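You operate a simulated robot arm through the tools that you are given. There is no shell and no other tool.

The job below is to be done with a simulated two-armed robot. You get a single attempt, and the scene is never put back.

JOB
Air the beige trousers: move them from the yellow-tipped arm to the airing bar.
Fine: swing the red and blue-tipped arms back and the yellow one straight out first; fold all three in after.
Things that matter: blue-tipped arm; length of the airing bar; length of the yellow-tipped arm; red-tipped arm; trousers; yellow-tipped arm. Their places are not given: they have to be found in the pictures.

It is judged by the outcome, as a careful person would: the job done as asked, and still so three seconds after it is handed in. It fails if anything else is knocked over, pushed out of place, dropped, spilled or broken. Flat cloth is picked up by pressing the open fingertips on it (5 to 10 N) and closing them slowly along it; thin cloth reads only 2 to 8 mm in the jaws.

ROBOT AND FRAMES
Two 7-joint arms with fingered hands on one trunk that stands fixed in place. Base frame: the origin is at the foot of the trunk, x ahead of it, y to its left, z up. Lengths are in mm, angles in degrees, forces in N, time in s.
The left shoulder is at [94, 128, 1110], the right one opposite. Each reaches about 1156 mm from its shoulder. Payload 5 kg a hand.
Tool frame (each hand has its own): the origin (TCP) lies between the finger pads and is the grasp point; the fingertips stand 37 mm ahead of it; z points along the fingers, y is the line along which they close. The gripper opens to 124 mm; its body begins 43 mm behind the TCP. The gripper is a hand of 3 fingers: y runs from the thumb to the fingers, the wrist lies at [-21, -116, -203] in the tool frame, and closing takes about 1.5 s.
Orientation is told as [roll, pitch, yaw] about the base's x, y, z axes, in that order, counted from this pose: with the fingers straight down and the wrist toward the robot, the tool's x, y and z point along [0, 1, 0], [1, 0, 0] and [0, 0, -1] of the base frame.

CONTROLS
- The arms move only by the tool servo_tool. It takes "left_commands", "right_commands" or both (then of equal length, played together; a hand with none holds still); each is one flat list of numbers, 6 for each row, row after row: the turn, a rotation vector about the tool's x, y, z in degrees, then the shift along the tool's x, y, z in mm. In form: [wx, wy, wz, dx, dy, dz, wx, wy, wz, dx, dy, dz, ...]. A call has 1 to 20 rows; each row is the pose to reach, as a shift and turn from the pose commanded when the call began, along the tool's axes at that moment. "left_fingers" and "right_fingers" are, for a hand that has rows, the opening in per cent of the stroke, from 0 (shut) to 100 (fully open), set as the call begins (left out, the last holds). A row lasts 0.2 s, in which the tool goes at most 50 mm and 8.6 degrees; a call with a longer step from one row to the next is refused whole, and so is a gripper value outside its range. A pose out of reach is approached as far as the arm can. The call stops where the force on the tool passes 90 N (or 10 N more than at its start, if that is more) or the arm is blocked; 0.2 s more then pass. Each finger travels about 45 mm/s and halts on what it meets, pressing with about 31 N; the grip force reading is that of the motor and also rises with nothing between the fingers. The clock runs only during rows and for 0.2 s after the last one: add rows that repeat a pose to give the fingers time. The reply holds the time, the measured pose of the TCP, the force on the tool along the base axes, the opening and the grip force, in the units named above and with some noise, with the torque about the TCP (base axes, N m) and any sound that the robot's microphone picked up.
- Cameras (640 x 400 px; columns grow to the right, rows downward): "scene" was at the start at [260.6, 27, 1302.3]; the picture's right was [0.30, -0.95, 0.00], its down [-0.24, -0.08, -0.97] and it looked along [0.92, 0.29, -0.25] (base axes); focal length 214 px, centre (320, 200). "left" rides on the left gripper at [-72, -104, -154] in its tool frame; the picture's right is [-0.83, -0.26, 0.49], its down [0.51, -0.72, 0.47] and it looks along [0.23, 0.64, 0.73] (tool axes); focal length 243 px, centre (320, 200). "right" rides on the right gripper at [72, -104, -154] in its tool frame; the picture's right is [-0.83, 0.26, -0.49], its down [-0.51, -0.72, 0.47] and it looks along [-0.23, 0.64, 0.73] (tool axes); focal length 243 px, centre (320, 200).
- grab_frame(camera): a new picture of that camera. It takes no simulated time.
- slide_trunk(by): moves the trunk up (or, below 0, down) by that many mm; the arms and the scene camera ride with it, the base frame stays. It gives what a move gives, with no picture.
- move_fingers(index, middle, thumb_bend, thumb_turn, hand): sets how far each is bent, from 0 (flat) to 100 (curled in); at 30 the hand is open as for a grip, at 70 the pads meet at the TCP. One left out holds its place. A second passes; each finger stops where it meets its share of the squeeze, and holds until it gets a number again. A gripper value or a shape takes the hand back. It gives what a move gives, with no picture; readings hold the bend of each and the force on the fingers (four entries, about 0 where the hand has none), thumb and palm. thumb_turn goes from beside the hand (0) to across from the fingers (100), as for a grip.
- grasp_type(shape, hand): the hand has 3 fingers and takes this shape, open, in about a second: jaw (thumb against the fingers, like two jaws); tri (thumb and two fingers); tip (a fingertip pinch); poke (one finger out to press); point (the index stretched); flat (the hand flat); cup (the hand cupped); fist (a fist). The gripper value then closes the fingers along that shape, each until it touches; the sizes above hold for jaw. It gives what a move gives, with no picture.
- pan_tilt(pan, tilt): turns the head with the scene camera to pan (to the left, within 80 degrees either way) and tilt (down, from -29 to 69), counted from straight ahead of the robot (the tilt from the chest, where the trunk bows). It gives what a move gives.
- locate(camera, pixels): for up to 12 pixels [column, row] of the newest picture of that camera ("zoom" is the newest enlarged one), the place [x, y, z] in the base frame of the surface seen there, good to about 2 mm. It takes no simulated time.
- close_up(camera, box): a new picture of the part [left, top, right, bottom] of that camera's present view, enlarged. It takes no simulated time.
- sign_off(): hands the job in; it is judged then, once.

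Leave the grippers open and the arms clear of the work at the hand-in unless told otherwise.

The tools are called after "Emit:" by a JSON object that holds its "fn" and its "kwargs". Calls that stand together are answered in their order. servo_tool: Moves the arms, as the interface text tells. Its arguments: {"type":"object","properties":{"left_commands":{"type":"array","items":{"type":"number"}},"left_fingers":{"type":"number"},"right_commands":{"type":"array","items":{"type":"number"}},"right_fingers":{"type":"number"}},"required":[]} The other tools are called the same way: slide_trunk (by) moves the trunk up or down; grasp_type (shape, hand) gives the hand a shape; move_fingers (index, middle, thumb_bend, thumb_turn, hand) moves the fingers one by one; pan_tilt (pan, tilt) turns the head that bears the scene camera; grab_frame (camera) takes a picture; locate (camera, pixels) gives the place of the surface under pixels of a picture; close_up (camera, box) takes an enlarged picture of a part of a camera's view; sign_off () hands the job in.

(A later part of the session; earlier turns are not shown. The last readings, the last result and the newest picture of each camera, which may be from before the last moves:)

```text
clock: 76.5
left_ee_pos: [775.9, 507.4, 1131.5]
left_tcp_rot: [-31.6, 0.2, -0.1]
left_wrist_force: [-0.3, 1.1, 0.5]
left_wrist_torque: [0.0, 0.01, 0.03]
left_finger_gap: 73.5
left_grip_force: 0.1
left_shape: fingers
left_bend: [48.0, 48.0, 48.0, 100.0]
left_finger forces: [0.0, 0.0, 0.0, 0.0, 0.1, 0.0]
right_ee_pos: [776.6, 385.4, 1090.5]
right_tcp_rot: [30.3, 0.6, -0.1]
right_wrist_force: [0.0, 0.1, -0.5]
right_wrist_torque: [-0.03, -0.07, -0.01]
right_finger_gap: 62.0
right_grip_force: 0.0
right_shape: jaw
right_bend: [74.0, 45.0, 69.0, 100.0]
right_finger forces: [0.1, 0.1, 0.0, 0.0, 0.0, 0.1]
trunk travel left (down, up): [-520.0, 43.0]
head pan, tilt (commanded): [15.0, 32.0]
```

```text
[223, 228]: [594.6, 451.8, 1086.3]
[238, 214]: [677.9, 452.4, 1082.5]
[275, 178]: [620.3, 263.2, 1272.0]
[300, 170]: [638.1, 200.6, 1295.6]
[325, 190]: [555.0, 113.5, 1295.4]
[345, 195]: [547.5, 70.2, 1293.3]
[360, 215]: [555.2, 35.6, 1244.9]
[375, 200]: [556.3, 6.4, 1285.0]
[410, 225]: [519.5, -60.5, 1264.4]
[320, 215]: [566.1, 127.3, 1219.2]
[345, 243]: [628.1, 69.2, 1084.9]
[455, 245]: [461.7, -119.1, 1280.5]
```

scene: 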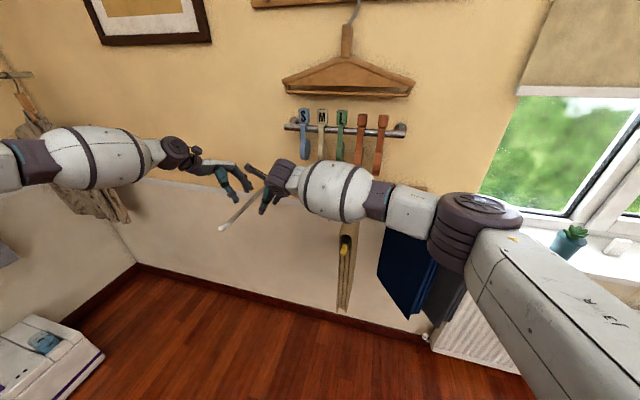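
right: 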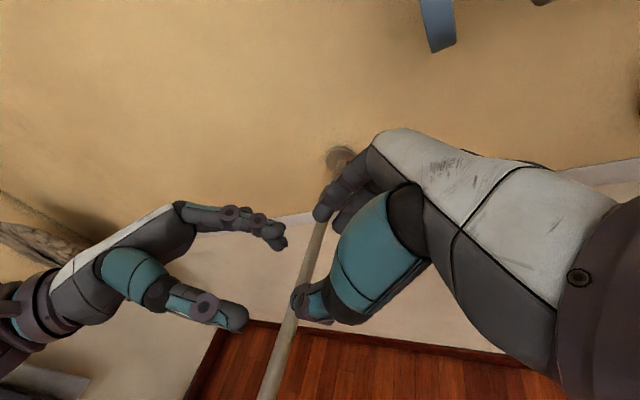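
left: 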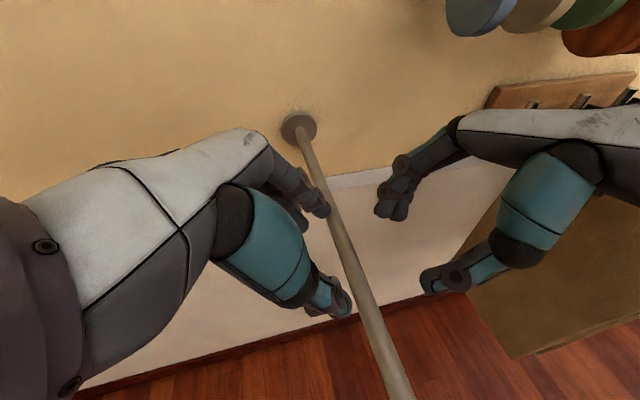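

With 30° tilt the right forearm stays well above the yellow rod (surface ≥1219 vs 1095), so placing over the bar is feasible with this trunk height. The bar is unmoved. Now I bring the right hand back up and over to the right side of the trousers, tilting to 60°.

Emit:
{"fn": "servo_tool", "kwargs": {"right_commands": [0, 0, 0, 16, 0, -28, 0, 0, 0, 33, 0, -56, 0, 0, 0, 49, 0, -84, 0, 0, 0, 65, 0, -113, 0, 3, 0, 26, 0, -135, 0, 6, 0, -12, 0, -157, 0, 9, 0, -51, 0, -179, 0, 12, 0, -89, 0, -202, 0, 15, 0, -128, 0, -224, 0, 18, 0, -166, 0, -246, 0, 21, 0, -205, 0, -268, 0, 24, 0, -243, 0, -291, 0, 27, 0, -282, 0, -313, 0, 30, 0, -320, 0, -335]}}

Emit:
{"fn": "servo_tool", "kwargs": {"left_commands": [0, -4, 0, -20, 0, -27, 0, -8, 0, -40, 0, -54, 0, -12, 0, -75, 0, -25, 0, -16, 0, -110, 0, 0, 0, -20, 0, -147, 0, 22, 0, -24, 0, -185, 0, 45, 0, -28, 0, -222, 0, 67, 0, -28.4, 0, -260, 4, 90, 0, -28.4, 0, -283, 4, 104]}}

Emit:
{"fn": "grab_frame", "kwargs": {"camera": "scene"}}

Emit:
{"fn": "grab_frame", "kwargs": {"camera": "left"}}

Emit:
{"fn": "grab_frame", "kwargs": {"camera": "right"}}

```text
clock: 79.5
left_ee_pos: [778.8, 506.6, 1134.8]
left_tcp_rot: [-31.4, 0.0, 0.0]
left_wrist_force: [-0.2, -0.4, -0.6]
left_wrist_torque: [0.04, 0.01, 0.02]
left_finger_gap: 73.7
left_grip_force: 0.0
left_shape: fingers
left_bend: [48.0, 48.0, 48.0, 100.0]
left_finger forces: [0.1, 0.0, 0.0, 0.2, 0.1, 0.0]
right_ee_pos: [777.5, -63.6, 1218.8]
right_tcp_rot: [60.4, 0.5, 0.0]
right_wrist_force: [0.0, -0.8, -0.2]
right_wrist_torque: [0.01, 0.02, -0.04]
right_finger_gap: 61.7
right_grip_force: 0.1
right_shape: jaw
right_bend: [74.0, 45.0, 69.0, 100.0]
right_finger forces: [0.1, 0.0, 0.1, 0.0, 0.0, 0.0]
trunk travel left (down, up): [-520.0, 43.0]
head pan, tilt (commanded): [15.0, 32.0]
```

```text
clock: 81.5
left_ee_pos: [780.9, 212.6, 1190.9]
left_tcp_rot: [-59.9, -0.1, 0.0]
left_wrist_force: [-0.6, -0.3, 0.2]
left_wrist_torque: [-0.02, 0.0, -0.03]
left_finger_gap: 73.6
left_grip_force: 0.0
left_shape: fingers
left_bend: [48.0, 48.0, 48.0, 100.0]
left_finger forces: [0.0, 0.0, 0.0, 0.0, 0.0, 0.1]
right_ee_pos: [778.3, -62.6, 1217.6]
right_tcp_rot: [60.3, 0.6, -0.2]
right_wrist_force: [0.0, -1.1, -0.5]
right_wrist_torque: [0.0, -0.02, -0.01]
right_finger_gap: 61.4
right_grip_force: 0.0
right_shape: jaw
right_bend: [74.0, 45.0, 69.0, 100.0]
right_finger forces: [0.0, 0.0, 0.1, 0.1, 0.0, 0.0]
trunk travel left (down, up): [-520.0, 43.0]
head pan, tilt (commanded): [15.0, 32.0]
```

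```text
taken
```

scene: 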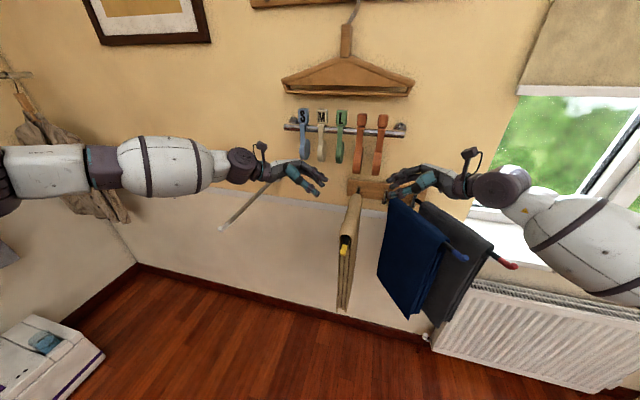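

```text
taken
```

left: 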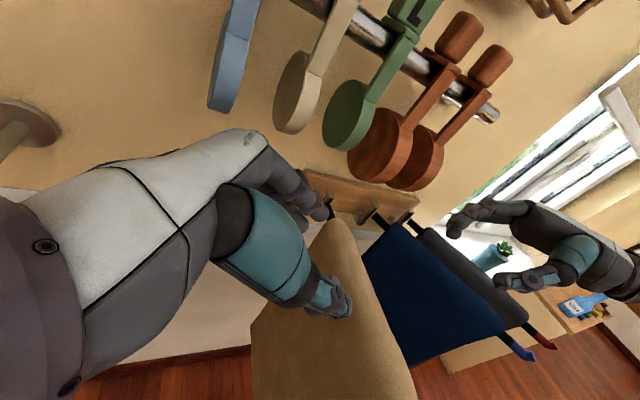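

```text
taken
```

right: 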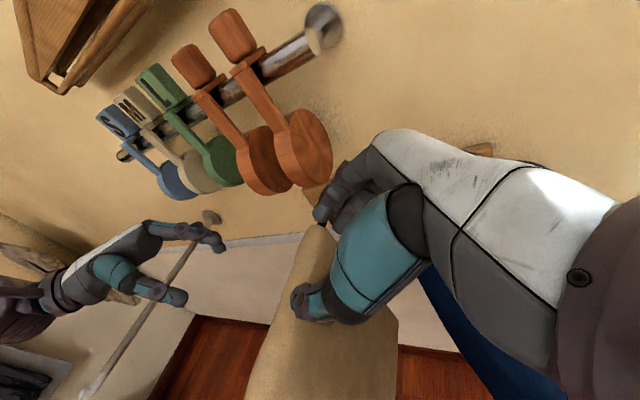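

Both hands are placed on either side of the trousers. I move each to about 80 mm from its panel along the finger direction, jaws at 45%.

Emit:
{"fn": "servo_tool", "kwargs": {"left_commands": [0, 0, 0, 13, 0, 15, 0, 0, 0, 26, 0, 31, 0, 0, 0, 38, 0, 46, 0, 0, 0, 51, 0, 61, 0, 0, 0, 51, 0, 61, 0, 0, 0, 51, 0, 61], "right_commands": [0, 0, 0, -20, 0, 16, 0, 0, 0, -40, 1, 31, 0, 0, 0, -61, 1, 47, 0, 0, 0, -81, 2, 63, 0, 0, 0, -81, 2, 63, 0, 0, 0, -81, 2, 63], "left_fingers": 45, "right_fingers": 45}}

Emit:
{"fn": "grab_frame", "kwargs": {"camera": "scene"}}

Emit:
{"fn": "grab_frame", "kwargs": {"camera": "left"}}

Emit:
{"fn": "grab_frame", "kwargs": {"camera": "right"}}

```text
clock: 82.9
left_ee_pos: [780.0, 186.4, 1118.8]
left_tcp_rot: [-59.9, -0.2, 0.0]
left_wrist_force: [-0.8, 0.0, -0.4]
left_wrist_torque: [0.01, 0.03, -0.01]
left_finger_gap: 56.2
left_grip_force: 0.0
left_shape: jaw
left_bend: [74.0, 47.0, 71.0, 100.0]
left_finger forces: [0.0, 0.0, 0.1, 0.1, 0.1, 0.0]
right_ee_pos: [778.7, -46.3, 1117.6]
right_tcp_rot: [60.3, 0.5, -0.1]
right_wrist_force: [1.3, -0.7, -0.4]
right_wrist_torque: [-0.01, -0.01, 0.01]
right_finger_gap: 56.1
right_grip_force: 0.0
right_shape: jaw
right_bend: [74.0, 47.0, 71.0, 100.0]
right_finger forces: [0.0, 0.1, 0.0, 0.0, 0.0, 0.0]
trunk travel left (down, up): [-520.0, 43.0]
head pan, tilt (commanded): [15.0, 32.0]
```

```text
taken
```

scene: 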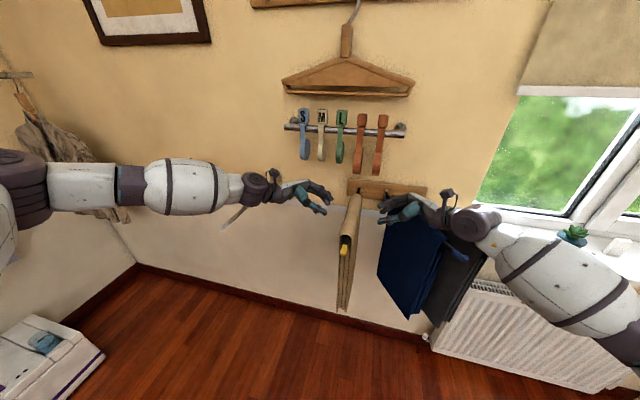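

```text
taken
```

left: 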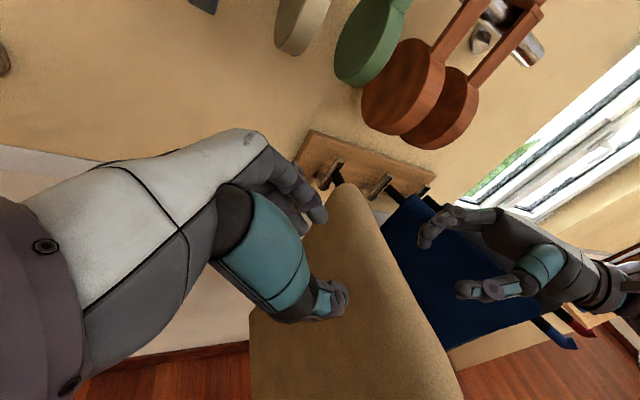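

```text
taken
```

right: 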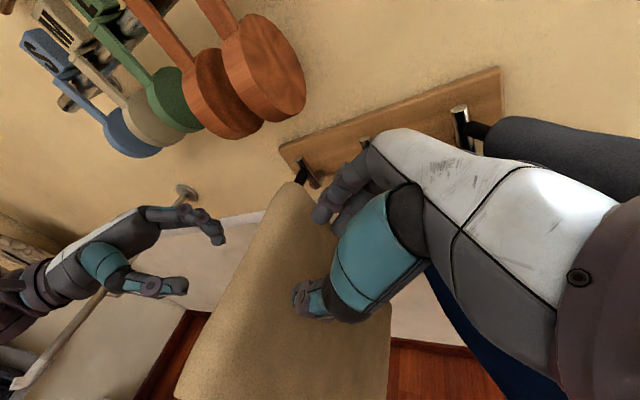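

Before pressing, I calibrate by locating each hand's fingertips from the other hand's camera, and the cloth surfaces.

Emit:
{"fn": "locate", "kwargs": {"camera": "right", "pixels": [[183, 287], [216, 232], [222, 241], [175, 283], [208, 226], [270, 260], [300, 190], [240, 330]]}}

Emit:
{"fn": "locate", "kwargs": {"camera": "left", "pixels": [[424, 241], [465, 290], [430, 230], [460, 284], [330, 250], [355, 200], [380, 290], [345, 185]]}}

```text
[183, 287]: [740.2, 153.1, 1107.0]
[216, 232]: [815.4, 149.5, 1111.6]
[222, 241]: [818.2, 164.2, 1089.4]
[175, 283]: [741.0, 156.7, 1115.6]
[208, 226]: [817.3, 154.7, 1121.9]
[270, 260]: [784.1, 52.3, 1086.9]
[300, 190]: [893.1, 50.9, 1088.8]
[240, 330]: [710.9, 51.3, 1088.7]
```

```text
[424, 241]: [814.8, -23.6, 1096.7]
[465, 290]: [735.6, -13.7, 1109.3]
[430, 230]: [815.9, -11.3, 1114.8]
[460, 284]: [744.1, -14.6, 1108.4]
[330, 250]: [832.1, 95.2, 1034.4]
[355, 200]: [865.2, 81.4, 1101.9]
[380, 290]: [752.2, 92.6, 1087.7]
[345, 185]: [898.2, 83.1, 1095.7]
```

Fingertip calibration: the cloth's left face is at y≈93, the right face at y≈52 (41 mm wide), and the tips are about 36 mm ahead of each TCP in y. I approach to within a few millimetres of both panels, at about z 1060 for the tips, just below the rod.

Emit:
{"fn": "servo_tool", "kwargs": {"left_commands": [0, 0, 0, 4, 0, 18, 0, 0, 0, 8, 0, 36, 0, 0, 0, 11, 0, 53, 0, 0, 0, 14.6, 0, 70], "right_commands": [0, 0, 0, -3, 0, 19, 0, 0, 0, -6, 0, 38, 0, 0, 0, -8, 0, 57, 0, 0, 0, -10.7, 0, 74.5]}}

Emit:
{"fn": "close_up", "kwargs": {"camera": "scene", "box": [270, 150, 430, 330]}}

Emit:
{"fn": "close_up", "kwargs": {"camera": "right", "box": [160, 130, 420, 360]}}

Emit:
{"fn": "close_up", "kwargs": {"camera": "left", "box": [200, 130, 500, 360]}}

```text
clock: 83.9
left_ee_pos: [784.3, 148.5, 1097.1]
left_tcp_rot: [-58.9, 0.7, 0.0]
left_wrist_force: [0.7, 0.7, 0.5]
left_wrist_torque: [0.02, 0.0, -0.02]
left_finger_gap: 55.9
left_grip_force: 0.1
left_shape: jaw
left_bend: [74.0, 47.0, 71.0, 100.0]
left_finger forces: [0.0, 0.0, 0.0, 0.0, 0.0, 0.0]
left hand out of reach, approached as far as the arm can: row 2, 3, 4
right_ee_pos: [779.8, 10.9, 1069.6]
right_tcp_rot: [60.4, 0.6, -0.2]
right_wrist_force: [-0.3, -0.2, -0.2]
right_wrist_torque: [-0.03, 0.02, -0.05]
right_finger_gap: 56.2
right_grip_force: 0.1
right_shape: jaw
right_bend: [74.0, 47.0, 71.0, 100.0]
right_finger forces: [0.5, 0.0, 0.0, 0.1, 0.0, 0.0]
trunk travel left (down, up): [-520.0, 43.0]
head pan, tilt (commanded): [15.0, 32.0]
```

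```text
2.22 times, centred on (350, 240) of scene
```

zoom: 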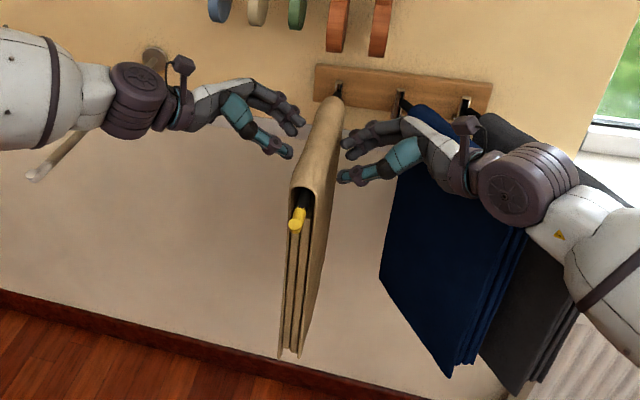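

```text
1.74 times, centred on (290, 245) of right
```

zoom: 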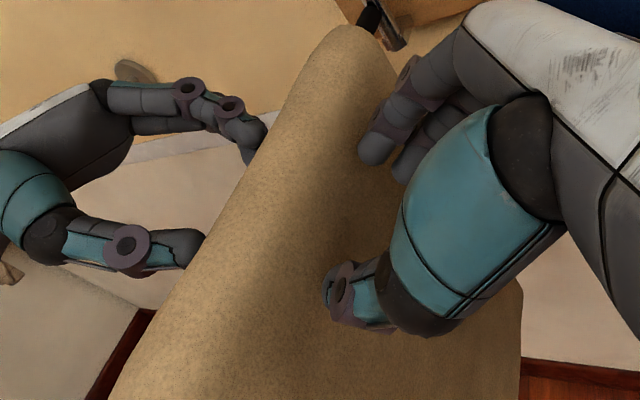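

```text
1.74 times, centred on (350, 245) of left
```

zoom: 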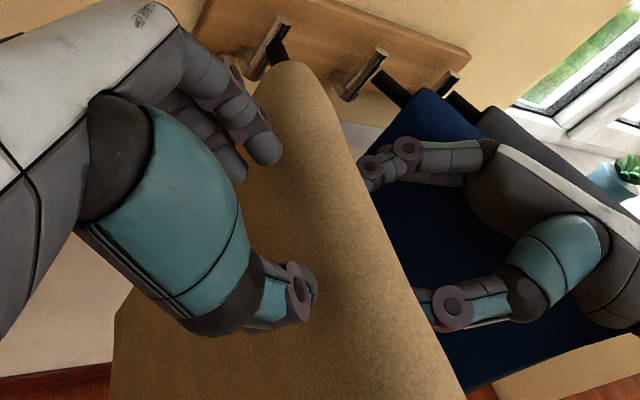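

The left wrist is at its limit with the trunk this high. I back both hands off and up, and then lower the trunk by 120 mm. Later I can use the trunk itself to lift both hands together.

Emit:
{"fn": "servo_tool", "kwargs": {"left_commands": [0, 0, 0, -19, -1, -23, 0, 0, 0, -38, -2, -46, 0, 0, 0, -56, -2, -69, 0, -0.5, 0, -75, -3, -92, 0, -1.1, 0, -94, -4, -115], "right_commands": [0, 0, 0, 22, 0, -29, 0, 0, 0, 45, 0, -58, 0, 0, 0, 67, 0, -87, 0, 0, 0, 90, 0, -116, 0, 0, 0, 112, 0, -145]}}

Emit:
{"fn": "slide_trunk", "kwargs": {"by": -130}}

Emit:
{"fn": "grab_frame", "kwargs": {"camera": "scene"}}

```text
clock: 85.1
left_ee_pos: [777.8, 200.8, 1239.0]
left_tcp_rot: [-61.0, -0.1, 0.0]
left_wrist_force: [0.0, 0.3, -0.2]
left_wrist_torque: [0.01, -0.04, 0.01]
left_finger_gap: 56.2
left_grip_force: 0.1
left_shape: jaw
left_bend: [74.0, 47.0, 71.0, 100.0]
left_finger forces: [0.0, 0.1, 0.0, 0.1, 0.0, 0.0]
right_ee_pos: [780.0, -58.8, 1242.6]
right_tcp_rot: [60.4, 0.5, -0.1]
right_wrist_force: [-0.9, 0.2, -0.2]
right_wrist_torque: [0.0, 0.0, 0.0]
right_finger_gap: 56.4
right_grip_force: 0.2
right_shape: jaw
right_bend: [74.0, 47.0, 71.0, 100.0]
right_finger forces: [0.0, 0.0, 0.0, 0.0, 0.0, 0.1]
trunk travel left (down, up): [-520.0, 43.0]
head pan, tilt (commanded): [15.0, 32.0]
```

```text
clock: 86.7
left_ee_pos: [780.2, 200.6, 1107.0]
left_tcp_rot: [-61.0, 0.2, -0.1]
left_wrist_force: [0.2, -0.6, 1.3]
left_wrist_torque: [-0.01, 0.01, 0.01]
left_finger_gap: 55.8
left_grip_force: 0.0
left_shape: jaw
left_bend: [74.0, 47.0, 71.0, 100.0]
left_finger forces: [0.0, 0.0, 0.0, 0.1, 0.0, 0.0]
right_ee_pos: [779.9, -57.5, 1110.6]
right_tcp_rot: [60.3, 0.6, 0.0]
right_wrist_force: [-0.3, 0.5, 2.2]
right_wrist_torque: [-0.06, -0.19, 0.05]
right_finger_gap: 56.1
right_grip_force: 0.0
right_shape: jaw
right_bend: [74.0, 47.0, 71.0, 100.0]
right_finger forces: [0.0, 2.3, 0.0, 0.1, 0.1, 0.0]
trunk travel left (down, up): [-390.0, 173.0]
head pan, tilt (commanded): [15.0, 32.0]
```

```text
taken
```

scene: 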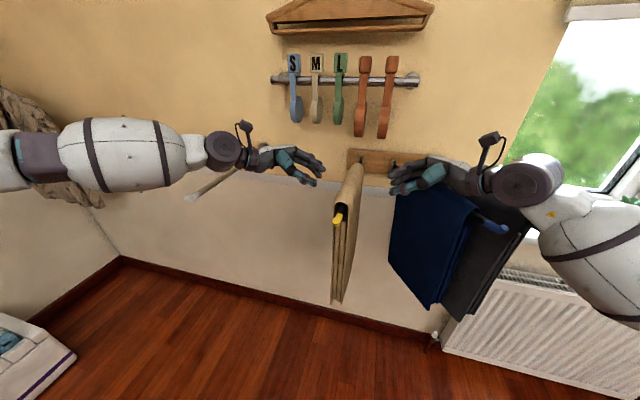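

With the trunk lowered, I approach both panels again to just before contact.

Emit:
{"fn": "servo_tool", "kwargs": {"left_commands": [0, 0, 0, 0, 0, 19, 0, 0, 0, -1, 0, 38, 0, 0, 0, -2, 0, 57, 0, 0, 0, -2.2, 0, 76], "right_commands": [0, 0, 0, 0, 0, 20, 0, 0, 0, 0, 0, 40, 0, 0, 0, 1, 0, 60, 0, 0, 0, 1, 0, 79]}}

Emit:
{"fn": "close_up", "kwargs": {"camera": "scene", "box": [250, 130, 450, 310]}}

Emit:
{"fn": "close_up", "kwargs": {"camera": "right", "box": [160, 130, 420, 360]}}

Emit:
{"fn": "close_up", "kwargs": {"camera": "left", "box": [200, 130, 500, 360]}}

```text
clock: 87.7
left_ee_pos: [771.7, 132.3, 1080.5]
left_tcp_rot: [-60.9, -0.5, 0.3]
left_wrist_force: [1.8, 19.2, 3.2]
left_wrist_torque: [0.02, -0.14, 0.85]
left_finger_gap: 57.2
left_grip_force: 0.1
left_shape: jaw
left_bend: [74.0, 47.0, 71.0, 100.0]
left_finger forces: [19.2, 0.1, 0.1, 0.1, 0.2, 0.0]
right_ee_pos: [773.3, 4.5, 1084.4]
right_tcp_rot: [60.4, -0.4, -0.5]
right_wrist_force: [0.2, -20.2, 5.4]
right_wrist_torque: [0.04, -0.19, -0.84]
right_finger_gap: 56.5
right_grip_force: 0.1
right_shape: jaw
right_bend: [74.0, 47.0, 71.0, 100.0]
right_finger forces: [20.2, 0.1, 0.1, 0.1, 0.1, 0.1]
trunk travel left (down, up): [-390.0, 173.0]
head pan, tilt (commanded): [15.0, 32.0]
```

```text
2.22 times, centred on (350, 220) of scene
```

zoom: 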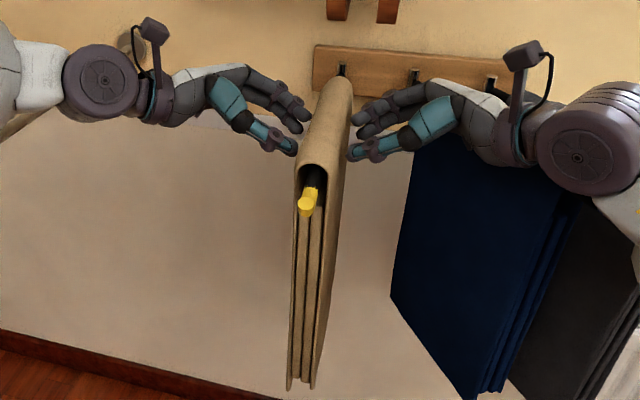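

```text
1.74 times, centred on (290, 245) of right
```

zoom: 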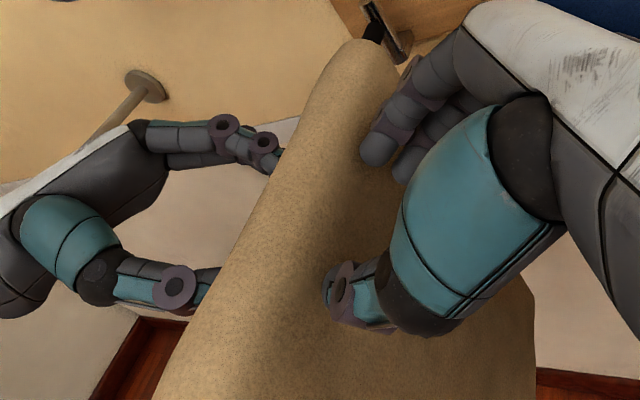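

```text
1.74 times, centred on (350, 245) of left
```

zoom: 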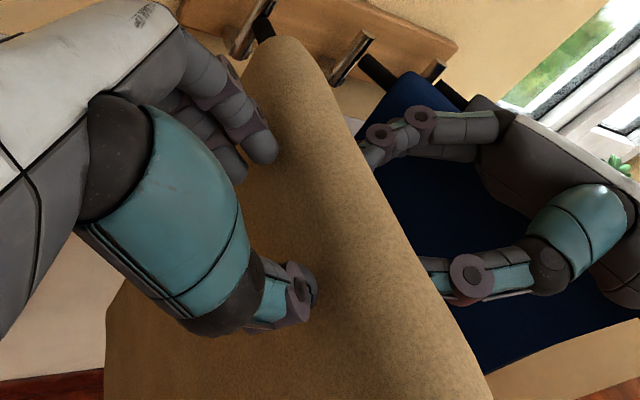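

Both index fingertips already touch, with a balanced 20 N, and the trousers barely dent. I turn each hand about 6° so the thumbs also come into contact, making four contact points.

Emit:
{"fn": "servo_tool", "kwargs": {"left_commands": [-2.6, 0, -1.45, 0, 0, 0, -5.25, 0, -2.9, 0, 0, 0, -5.25, 0, -2.9, 0, 0, 0], "right_commands": [-2.6, 0, 1.5, 0, 0, 0, -5.2, 0, 2.97, 0, 0, 0, -5.2, 0, 2.97, 0, 0, 0]}}

Emit:
{"fn": "close_up", "kwargs": {"camera": "scene", "box": [280, 140, 420, 260]}}

Emit:
{"fn": "locate", "kwargs": {"camera": "zoom", "pixels": [[240, 150], [225, 190], [290, 190], [310, 60], [280, 60], [330, 170], [210, 220], [200, 195], [238, 178], [360, 135], [335, 140], [260, 180]]}}

```text
clock: 88.5
left_ee_pos: [773.5, 130.9, 1076.1]
left_tcp_rot: [-61.1, -0.3, 6.0]
left_wrist_force: [-0.1, 17.8, 1.9]
left_wrist_torque: [0.33, 0.11, -0.71]
left_finger_gap: 55.8
left_grip_force: 0.0
left_shape: jaw
left_bend: [74.0, 47.0, 72.0, 100.0]
left_finger forces: [0.8, 0.0, 0.0, 0.1, 17.0, 0.0]
right_ee_pos: [773.4, 10.8, 1078.8]
right_tcp_rot: [60.4, 0.1, -6.2]
right_wrist_force: [-1.6, -19.8, 4.5]
right_wrist_torque: [-0.11, -0.05, 0.16]
right_finger_gap: 55.5
right_grip_force: 0.1
right_shape: jaw
right_bend: [74.0, 47.0, 72.0, 100.0]
right_finger forces: [9.3, 0.1, 0.0, 0.1, 11.2, 0.1]
trunk travel left (down, up): [-390.0, 173.0]
head pan, tilt (commanded): [15.0, 32.0]
```

```text
3.33 times, centred on (350, 200) of scene
```

zoom: 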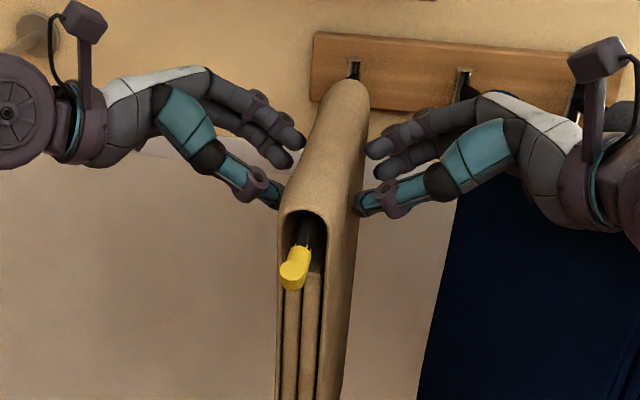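

```text
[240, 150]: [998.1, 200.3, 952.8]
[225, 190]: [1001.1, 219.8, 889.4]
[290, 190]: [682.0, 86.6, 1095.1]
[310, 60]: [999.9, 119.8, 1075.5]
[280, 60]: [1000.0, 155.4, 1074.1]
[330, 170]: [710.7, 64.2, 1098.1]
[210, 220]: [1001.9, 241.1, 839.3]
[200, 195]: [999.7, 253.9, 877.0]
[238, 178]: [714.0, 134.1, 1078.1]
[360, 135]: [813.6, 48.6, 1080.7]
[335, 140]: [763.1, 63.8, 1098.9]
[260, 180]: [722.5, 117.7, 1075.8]
```

The trousers' top is evidently a stiff open arch about 41 mm wide, with the rod loose inside, and it holds its shape under 20 N. That makes lifting easier. A single hand straddling the arch may work best, so I back both hands off evenly and test whether the left hand can turn to straddle it.

Emit:
{"fn": "servo_tool", "kwargs": {"left_commands": [0, 0, 0, 5, 0, -9, 0, 0, 0, 10, 0, -18, 0, 0, 0, 19, 0, -35, 0, 0, 0, 19, 0, -45, 0, 0, 0, -5, 0, -65, 0, 0, 0, -40, 0, -85, 0, 0, 0, -75, 0, -105, 0, 0, 0, -100, 0, -120], "right_commands": [0, 0, 0, -5, 0, -9, 0, 0, 0, -10, 0, -18, 0, 0, 0, -20, 0, -35, 0, 0, 0, -25, 0, -50, 0, 0, 0, -10, 0, -75, 0, 0, 0, 20, 0, -100, 0, 0, 0, 50, 0, -125, 0, 0, 0, 80, 0, -150]}}

Emit:
{"fn": "grab_frame", "kwargs": {"camera": "scene"}}

```text
clock: 90.2
left_ee_pos: [772.9, 187.6, 1219.3]
left_tcp_rot: [-60.9, 0.0, 6.0]
left_wrist_force: [0.0, 0.3, -0.2]
left_wrist_torque: [-0.03, -0.03, 0.01]
left_finger_gap: 55.9
left_grip_force: 0.1
left_shape: jaw
left_bend: [74.0, 47.0, 71.0, 100.0]
left_finger forces: [0.0, 0.0, 0.0, 0.0, 0.0, 0.1]
right_ee_pos: [772.1, -79.5, 1216.6]
right_tcp_rot: [60.3, 0.7, -6.1]
right_wrist_force: [0.6, 0.0, -0.6]
right_wrist_torque: [0.0, -0.06, -0.01]
right_finger_gap: 55.9
right_grip_force: 0.1
right_shape: jaw
right_bend: [74.0, 47.0, 71.0, 100.0]
right_finger forces: [0.0, 0.0, 0.1, 0.0, 0.0, 0.1]
trunk travel left (down, up): [-390.0, 173.0]
head pan, tilt (commanded): [15.0, 32.0]
```

```text
taken
```

scene: 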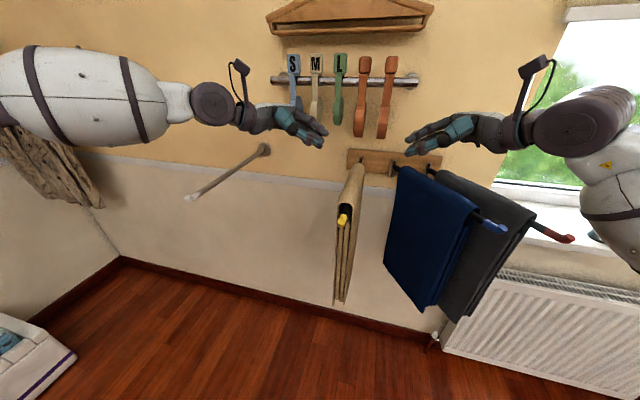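

Both backed off cleanly. I stand the left hand upright (fingers down) at about (740,188,1260).

Emit:
{"fn": "servo_tool", "kwargs": {"left_commands": [0, 7.6, 0, -4, -4, -2, 0, 15.2, 0, -9, -8, -5, 0, 22.9, 0, -13, -12, -7, 0, 30.5, 0, -18, -16, -10, 0, 38.1, 0, -22, -20, -12, 0, 45.7, 0, -26, -24, -15, 0, 53.4, 0, -31, -28, -17, 0, 61, 0, -35, -32, -20]}}

Emit:
{"fn": "servo_tool", "kwargs": {"left_commands": [0, 0, 8.5, 0, 0, 0, 0, 0, 17, 0, 0, 0, 0, 0, 25.5, 0, 0, 0, 0, 0, 34, 0, 0, 0, 0, 0, 42.5, 0, 0, 0, 0, 0, 51, 0, 0, 0, 0, 0, 59.5, 0, 0, 0, 0, 0, 68, 0, 0, 0, 0, 0, 76, 0, 0, 0, 0, 0, 84, 0, 0, 0, 0, 0, 92, 0, 0, 0, 0, 0, 96, 0, 0, 0]}}

Emit:
{"fn": "grab_frame", "kwargs": {"camera": "scene"}}

Emit:
{"fn": "grab_frame", "kwargs": {"camera": "left"}}

```text
clock: 92.0
left_ee_pos: [741.2, 184.1, 1257.9]
left_tcp_rot: [0.2, -0.1, 6.0]
left_wrist_force: [-0.3, -0.8, 0.0]
left_wrist_torque: [0.01, 0.0, -0.01]
left_finger_gap: 55.8
left_grip_force: 0.1
left_shape: jaw
left_bend: [74.0, 47.0, 71.0, 100.0]
left_finger forces: [0.1, 0.0, 0.1, 0.0, 0.0, 0.1]
right_ee_pos: [773.7, -79.2, 1216.7]
right_tcp_rot: [60.3, 0.5, -6.1]
right_wrist_force: [0.1, -1.1, -0.1]
right_wrist_torque: [0.03, 0.03, 0.02]
right_finger_gap: 55.9
right_grip_force: 0.2
right_shape: jaw
right_bend: [74.0, 47.0, 71.0, 100.0]
right_finger forces: [0.1, 0.0, 0.0, 0.0, 0.0, 0.0]
trunk travel left (down, up): [-390.0, 173.0]
head pan, tilt (commanded): [15.0, 32.0]
```

```text
clock: 94.7
left_ee_pos: [741.4, 186.6, 1258.2]
left_tcp_rot: [-0.1, -0.1, -90.1]
left_wrist_force: [0.0, 0.0, 0.2]
left_wrist_torque: [-0.02, -0.01, 0.02]
left_finger_gap: 55.8
left_grip_force: 0.1
left_shape: jaw
left_bend: [74.0, 47.0, 71.0, 100.0]
left_finger forces: [0.0, 0.0, 0.0, 0.0, 0.0, 0.1]
right_ee_pos: [774.4, -79.6, 1216.0]
right_tcp_rot: [60.2, 0.5, -6.0]
right_wrist_force: [0.3, 0.3, 1.1]
right_wrist_torque: [0.02, -0.04, 0.02]
right_finger_gap: 55.7
right_grip_force: 0.0
right_shape: jaw
right_bend: [74.0, 47.0, 71.0, 100.0]
right_finger forces: [0.0, 0.0, 0.1, 0.0, 0.0, 0.1]
trunk travel left (down, up): [-390.0, 173.0]
head pan, tilt (commanded): [15.0, 32.0]
```

```text
taken
```

scene: 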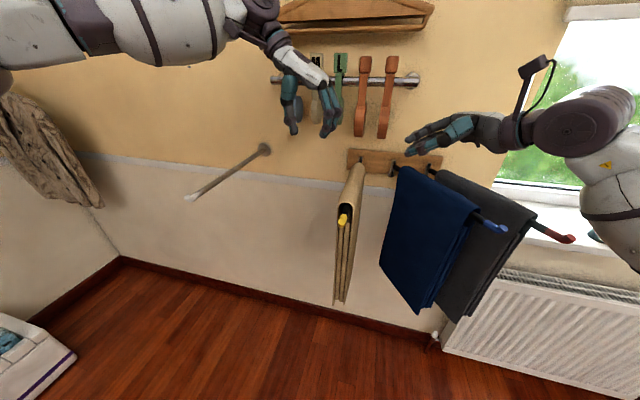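

```text
taken
```

left: 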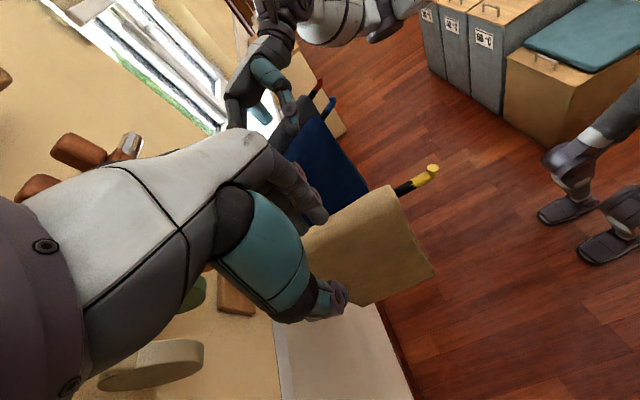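

The left hand can turn fully crosswise, with the thumb on the left and the fingers on the right. I measure the arch again so I can centre the hand over it.

Emit:
{"fn": "close_up", "kwargs": {"camera": "scene", "box": [300, 140, 420, 310]}}

Emit:
{"fn": "locate", "kwargs": {"camera": "zoom", "pixels": [[222, 195], [262, 200], [240, 175], [275, 80], [300, 80], [290, 90], [255, 150], [280, 150], [240, 210], [300, 62], [238, 160], [270, 62]]}}

Emit:
{"fn": "locate", "kwargs": {"camera": "left", "pixels": [[330, 225], [300, 232], [398, 188], [360, 205], [430, 275], [405, 225], [350, 240], [432, 168], [335, 200]]}}

```text
2.35 times, centred on (360, 225) of scene
```

zoom: 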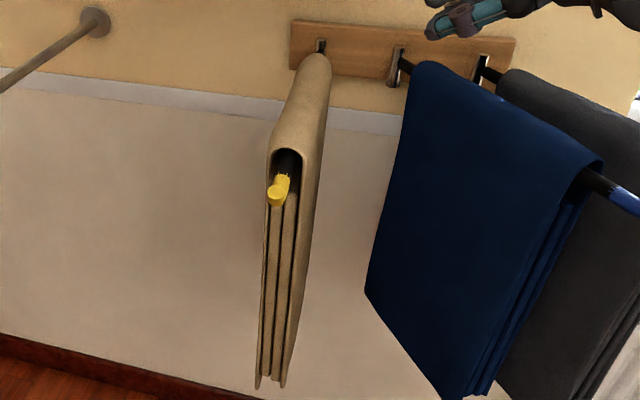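

```text
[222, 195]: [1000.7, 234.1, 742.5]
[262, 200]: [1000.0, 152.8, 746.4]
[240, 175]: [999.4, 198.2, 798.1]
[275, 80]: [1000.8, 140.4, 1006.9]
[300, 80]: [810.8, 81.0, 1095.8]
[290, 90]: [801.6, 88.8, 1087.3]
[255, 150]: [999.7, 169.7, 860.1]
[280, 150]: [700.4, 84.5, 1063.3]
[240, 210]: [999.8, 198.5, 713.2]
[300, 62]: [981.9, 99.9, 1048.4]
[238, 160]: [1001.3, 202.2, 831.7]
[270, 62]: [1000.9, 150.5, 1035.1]
```

```text
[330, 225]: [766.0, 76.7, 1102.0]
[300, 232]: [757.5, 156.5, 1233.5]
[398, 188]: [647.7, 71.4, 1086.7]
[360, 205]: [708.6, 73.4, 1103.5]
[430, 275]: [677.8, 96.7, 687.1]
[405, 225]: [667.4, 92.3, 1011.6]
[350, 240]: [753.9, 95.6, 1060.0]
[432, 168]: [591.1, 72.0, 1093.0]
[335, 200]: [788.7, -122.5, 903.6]
```

The arch centre is at y≈74 (faces at about 52 and 95) with its top at z≈1103. I move the left hand above (778,74), open it to 62%, and shift the right hand a little farther away.

Emit:
{"fn": "servo_tool", "kwargs": {"left_commands": [0, 0, 0, 12, 37, 0, 0, 0, 0, 24, 75, 0, 0, 0, 0, 37, 113, 0, 0, 0, 0, 37, 113, 30, 0, 0, 0, 37, 113, 60], "right_commands": [0, 0, 0, -4, 0, -20, 0, 0, 0, -8, 0, -40, 0, 0, 0, -12, 0, -62, 0, 0, 0, -12, 0, -62, 0, 0, 0, -12, 0, -62], "left_fingers": 62}}

Emit:
{"fn": "grab_frame", "kwargs": {"camera": "left"}}

Emit:
{"fn": "close_up", "kwargs": {"camera": "scene", "box": [260, 60, 440, 260]}}

Emit:
{"fn": "grab_frame", "kwargs": {"camera": "right"}}

```text
clock: 95.8
left_ee_pos: [779.0, 73.8, 1198.0]
left_tcp_rot: [0.0, 0.0, -90.0]
left_wrist_force: [-0.2, 0.1, 0.5]
left_wrist_torque: [-0.03, -0.01, 0.01]
left_finger_gap: 76.6
left_grip_force: 0.1
left_shape: jaw
left_bend: [73.0, 40.0, 64.0, 100.0]
left_finger forces: [0.1, 0.0, 0.0, 0.0, 0.1, 0.0]
right_ee_pos: [768.1, -139.4, 1235.0]
right_tcp_rot: [60.2, 0.6, -6.1]
right_wrist_force: [-0.1, 0.4, -0.1]
right_wrist_torque: [0.0, 0.0, 0.0]
right_finger_gap: 55.9
right_grip_force: 0.1
right_shape: jaw
right_bend: [74.0, 47.0, 71.0, 100.0]
right_finger forces: [0.0, 0.1, 0.0, 0.1, 0.0, 0.0]
trunk travel left (down, up): [-390.0, 173.0]
head pan, tilt (commanded): [15.0, 32.0]
```

```text
taken
```

left: 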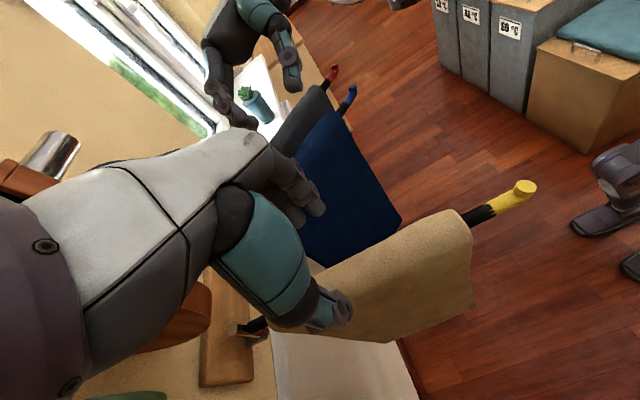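

```text
2.00 times, centred on (350, 160) of scene
```

zoom: 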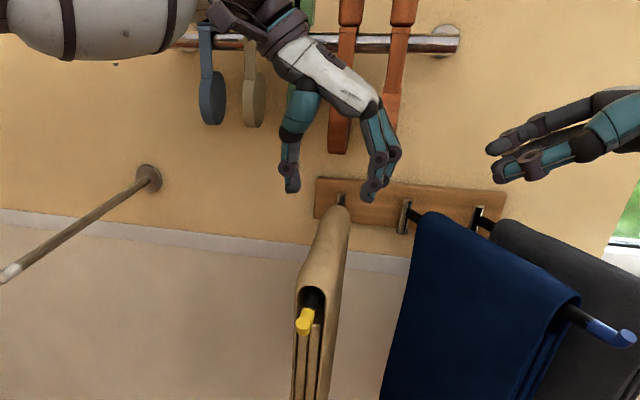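

```text
taken
```

right: 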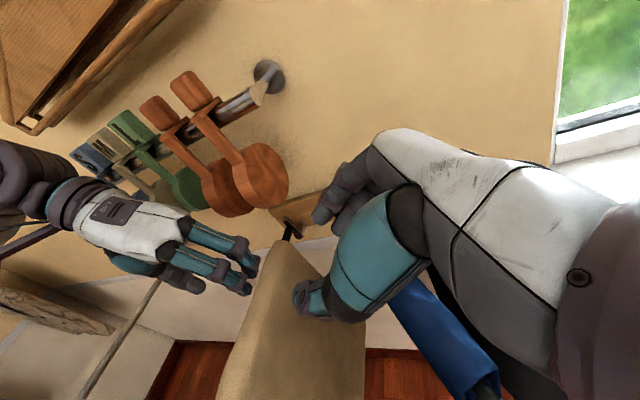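

The left hand is over the arch with the thumb left and the fingers right. I lower 60 mm and check that the arch will enter between them.

Emit:
{"fn": "servo_tool", "kwargs": {"left_commands": [0, 0, 0, 0, 0, 20, 0, 0, 0, 0, 0, 40, 0, 0, 0, 0, 0, 60]}}

Emit:
{"fn": "close_up", "kwargs": {"camera": "left", "box": [200, 120, 500, 360]}}

Emit:
{"fn": "close_up", "kwargs": {"camera": "scene", "box": [280, 100, 420, 260]}}

Emit:
{"fn": "close_up", "kwargs": {"camera": "right", "box": [100, 140, 340, 340]}}

```text
clock: 96.7
left_ee_pos: [780.1, 74.6, 1137.8]
left_tcp_rot: [-0.1, 0.1, -90.0]
left_wrist_force: [0.3, 0.7, -0.4]
left_wrist_torque: [0.0, 0.0, 0.01]
left_finger_gap: 76.6
left_grip_force: 0.1
left_shape: jaw
left_bend: [73.0, 40.0, 64.0, 100.0]
left_finger forces: [0.0, 0.1, 0.0, 0.1, 0.0, 0.0]
right_ee_pos: [766.8, -138.6, 1237.3]
right_tcp_rot: [60.2, 0.6, -6.2]
right_wrist_force: [-0.1, -0.2, -0.4]
right_wrist_torque: [-0.01, 0.0, 0.01]
right_finger_gap: 55.6
right_grip_force: 0.0
right_shape: jaw
right_bend: [74.0, 47.0, 71.0, 100.0]
right_finger forces: [0.0, 0.0, 0.0, 0.1, 0.0, 0.0]
trunk travel left (down, up): [-390.0, 173.0]
head pan, tilt (commanded): [15.0, 32.0]
```

```text
1.67 times, centred on (350, 240) of left
```

zoom: 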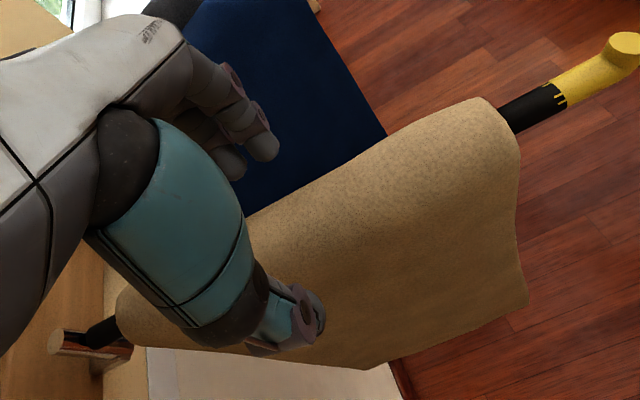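

```text
2.50 times, centred on (350, 180) of scene
```

zoom: 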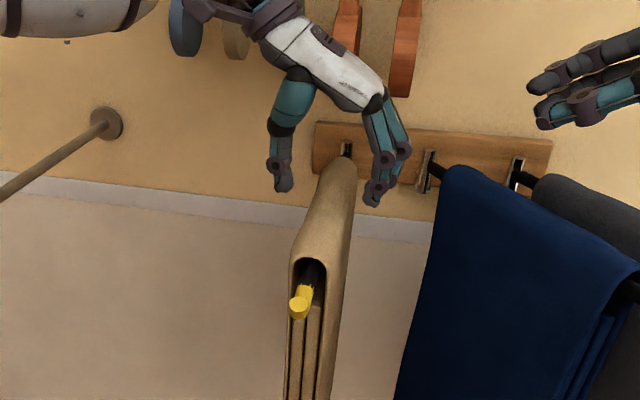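

```text
2.00 times, centred on (220, 240) of right
```

zoom: 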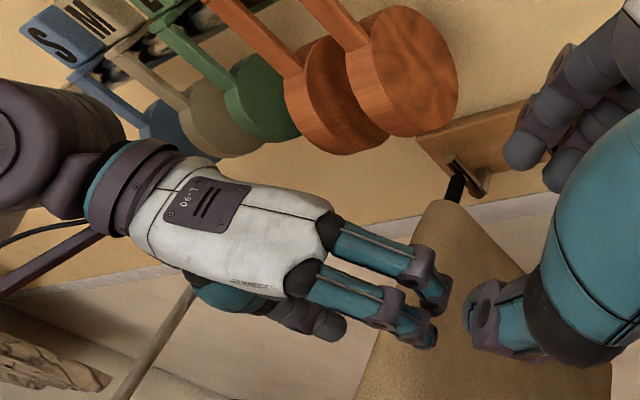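

The thumb and fingers pass on either side of the arch. I lower another 64 mm to about z 1074 so the arch top sits under the palm.

Emit:
{"fn": "servo_tool", "kwargs": {"left_commands": [0, 0, 0, 0, 0, 16, 0, 0, 0, 0, 0, 32, 0, 0, 0, 0, 0, 48, 0, 0, 0, 0, 0, 64]}}

Emit:
{"fn": "close_up", "kwargs": {"camera": "left", "box": [200, 120, 500, 360]}}

Emit:
{"fn": "close_up", "kwargs": {"camera": "scene", "box": [280, 100, 420, 260]}}

Emit:
{"fn": "close_up", "kwargs": {"camera": "right", "box": [100, 140, 340, 340]}}

```text
clock: 97.7
left_ee_pos: [780.4, 73.6, 1073.0]
left_tcp_rot: [0.0, 0.0, -90.0]
left_wrist_force: [0.1, 0.2, -0.4]
left_wrist_torque: [-0.02, 0.04, 0.03]
left_finger_gap: 76.4
left_grip_force: 0.2
left_shape: jaw
left_bend: [73.0, 40.0, 64.0, 100.0]
left_finger forces: [0.1, 0.0, 0.1, 0.0, 0.0, 0.0]
right_ee_pos: [766.8, -138.8, 1236.0]
right_tcp_rot: [60.2, 0.6, -6.1]
right_wrist_force: [-0.6, 0.5, 0.6]
right_wrist_torque: [-0.01, -0.01, 0.02]
right_finger_gap: 55.9
right_grip_force: 0.2
right_shape: jaw
right_bend: [74.0, 47.0, 71.0, 100.0]
right_finger forces: [0.0, 0.0, 0.0, 0.0, 0.0, 0.0]
trunk travel left (down, up): [-390.0, 173.0]
head pan, tilt (commanded): [15.0, 32.0]
```

```text
1.67 times, centred on (350, 240) of left
```

zoom: 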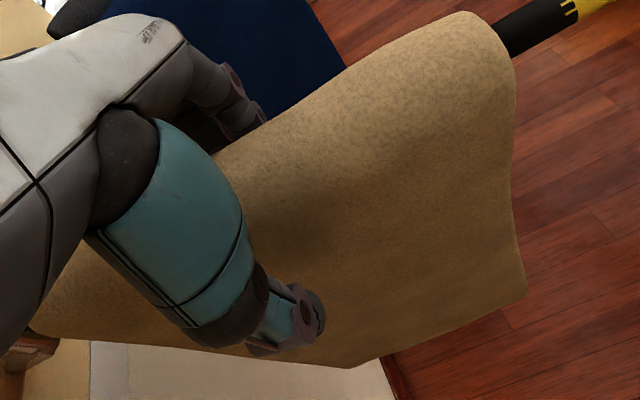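

```text
2.50 times, centred on (350, 180) of scene
```

zoom: 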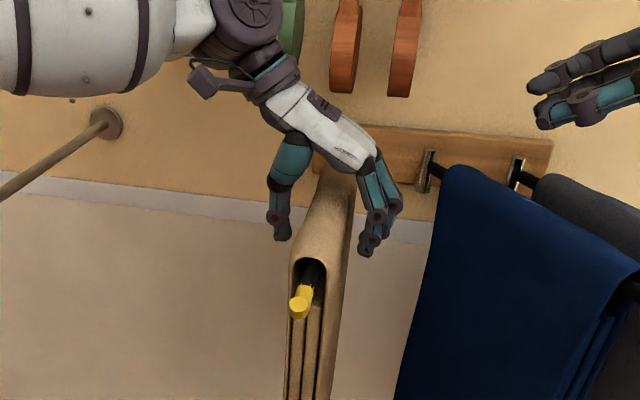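

```text
2.00 times, centred on (220, 240) of right
```

zoom: 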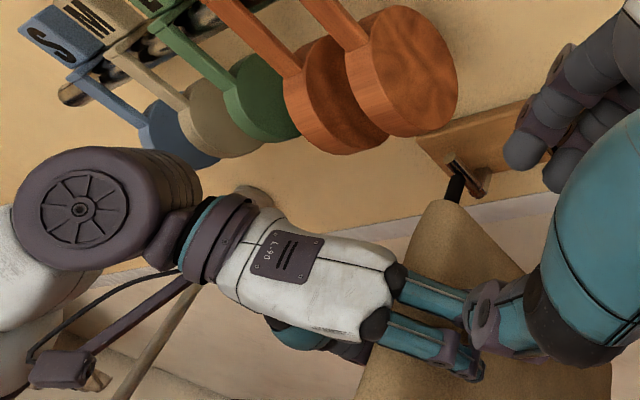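

No contact yet, and it is centred. I close the left fingers step by step, to 45%, then 36%.

Emit:
{"fn": "servo_tool", "kwargs": {"left_commands": [0, 0, 0, 0, 0, 0, 0, 0, 0, 0, 0, 0, 0, 0, 0, 0, 0, 0], "left_fingers": 45}}

Emit:
{"fn": "servo_tool", "kwargs": {"left_commands": [0, 0, 0, 0, 0, 0, 0, 0, 0, 0, 0, 0, 0, 0, 0, 0, 0, 0], "left_fingers": 36}}

Emit:
{"fn": "close_up", "kwargs": {"camera": "scene", "box": [280, 100, 420, 260]}}

Emit:
{"fn": "close_up", "kwargs": {"camera": "right", "box": [180, 200, 340, 360]}}

```text
clock: 98.5
left_ee_pos: [778.6, 72.7, 1074.2]
left_tcp_rot: [0.0, -0.1, -90.1]
left_wrist_force: [0.3, 0.3, 0.1]
left_wrist_torque: [-0.03, 0.0, -0.01]
left_finger_gap: 56.4
left_grip_force: 0.1
left_shape: jaw
left_bend: [74.0, 47.0, 71.0, 100.0]
left_finger forces: [0.0, 0.0, 0.0, 0.1, 0.0, 0.0]
right_ee_pos: [766.8, -138.3, 1236.4]
right_tcp_rot: [60.2, 0.6, -6.0]
right_wrist_force: [0.5, -0.1, 1.1]
right_wrist_torque: [0.0, 0.01, 0.0]
right_finger_gap: 56.0
right_grip_force: 0.0
right_shape: jaw
right_bend: [74.0, 47.0, 71.0, 100.0]
right_finger forces: [0.0, 0.0, 0.0, 0.1, 0.0, 0.1]
trunk travel left (down, up): [-390.0, 173.0]
head pan, tilt (commanded): [15.0, 32.0]
```

```text
clock: 99.2
left_ee_pos: [779.7, 74.0, 1073.9]
left_tcp_rot: [0.0, 0.1, -90.0]
left_wrist_force: [-0.1, -0.1, -0.1]
left_wrist_torque: [-0.03, -0.04, -0.03]
left_finger_gap: 46.2
left_grip_force: 0.2
left_shape: jaw
left_bend: [74.0, 50.0, 72.0, 100.0]
left_finger forces: [0.8, 1.1, 0.0, 0.0, 1.6, 0.0]
right_ee_pos: [766.7, -138.7, 1236.6]
right_tcp_rot: [60.3, 0.6, -6.1]
right_wrist_force: [0.2, 0.0, -0.3]
right_wrist_torque: [0.01, 0.01, -0.01]
right_finger_gap: 55.7
right_grip_force: 0.0
right_shape: jaw
right_bend: [74.0, 47.0, 71.0, 100.0]
right_finger forces: [0.0, 0.0, 0.0, 0.1, 0.1, 0.0]
trunk travel left (down, up): [-390.0, 173.0]
head pan, tilt (commanded): [15.0, 32.0]
```

```text
2.50 times, centred on (350, 180) of scene
```

zoom: 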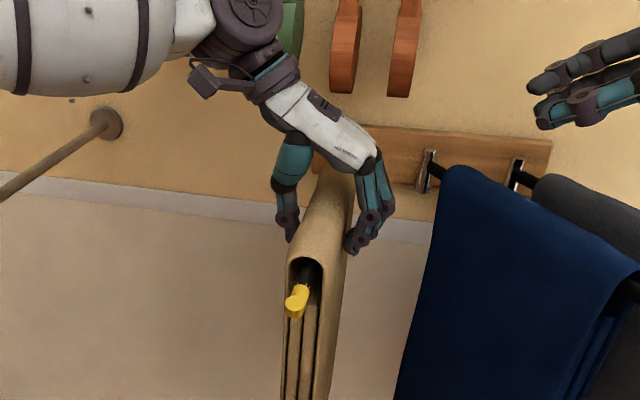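

```text
2.50 times, centred on (260, 280) of right
```

zoom: 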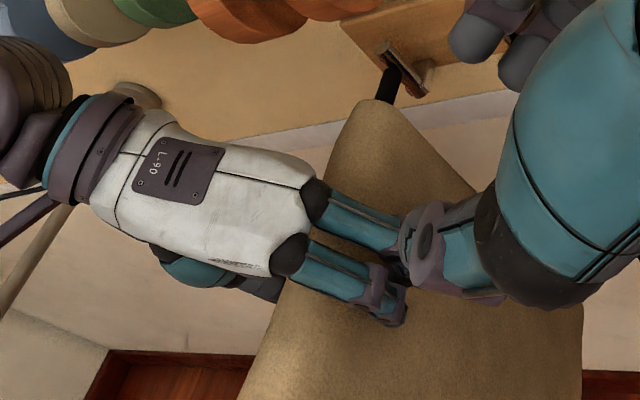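

All three fingertips now touch lightly at a 46 mm gap. I squeeze a little more, to 30%, and watch the opening and force.

Emit:
{"fn": "servo_tool", "kwargs": {"left_commands": [0, 0, 0, 0, 0, 0, 0, 0, 0, 0, 0, 0, 0, 0, 0, 0, 0, 0, 0, 0, 0, 0, 0, 0], "left_fingers": 30}}

Emit:
{"fn": "close_up", "kwargs": {"camera": "scene", "box": [280, 100, 420, 260]}}

Emit:
{"fn": "close_up", "kwargs": {"camera": "left", "box": [200, 120, 500, 360]}}

```text
clock: 100.2
left_ee_pos: [779.7, 73.4, 1073.2]
left_tcp_rot: [0.0, -0.1, -90.1]
left_wrist_force: [-0.7, 0.0, -0.2]
left_wrist_torque: [-0.02, -0.01, 0.01]
left_finger_gap: 44.2
left_grip_force: 30.9
left_shape: jaw
left_bend: [74.0, 51.0, 73.0, 100.0]
left_finger forces: [18.0, 9.9, 0.0, 0.1, 27.9, 0.0]
right_ee_pos: [766.7, -139.1, 1236.8]
right_tcp_rot: [60.2, 0.6, -6.1]
right_wrist_force: [0.2, 0.4, 0.1]
right_wrist_torque: [0.01, 0.0, -0.03]
right_finger_gap: 55.9
right_grip_force: 0.1
right_shape: jaw
right_bend: [74.0, 47.0, 71.0, 100.0]
right_finger forces: [0.0, 0.0, 0.0, 0.0, 0.0, 0.0]
trunk travel left (down, up): [-390.0, 173.0]
head pan, tilt (commanded): [15.0, 32.0]
```

```text
2.50 times, centred on (350, 180) of scene
```

zoom: 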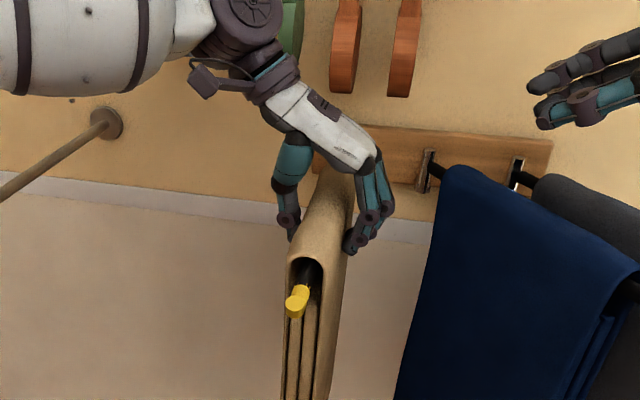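

```text
1.67 times, centred on (350, 240) of left
```

zoom: 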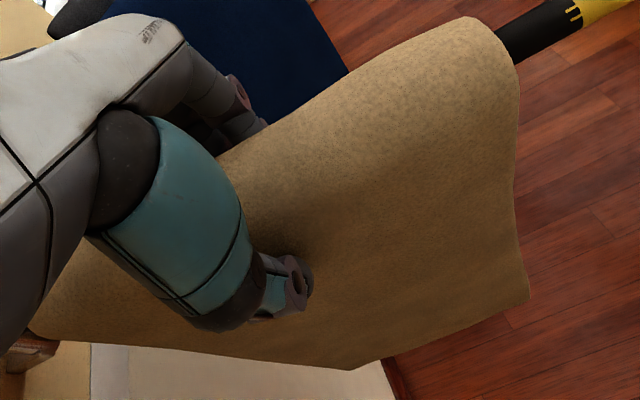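

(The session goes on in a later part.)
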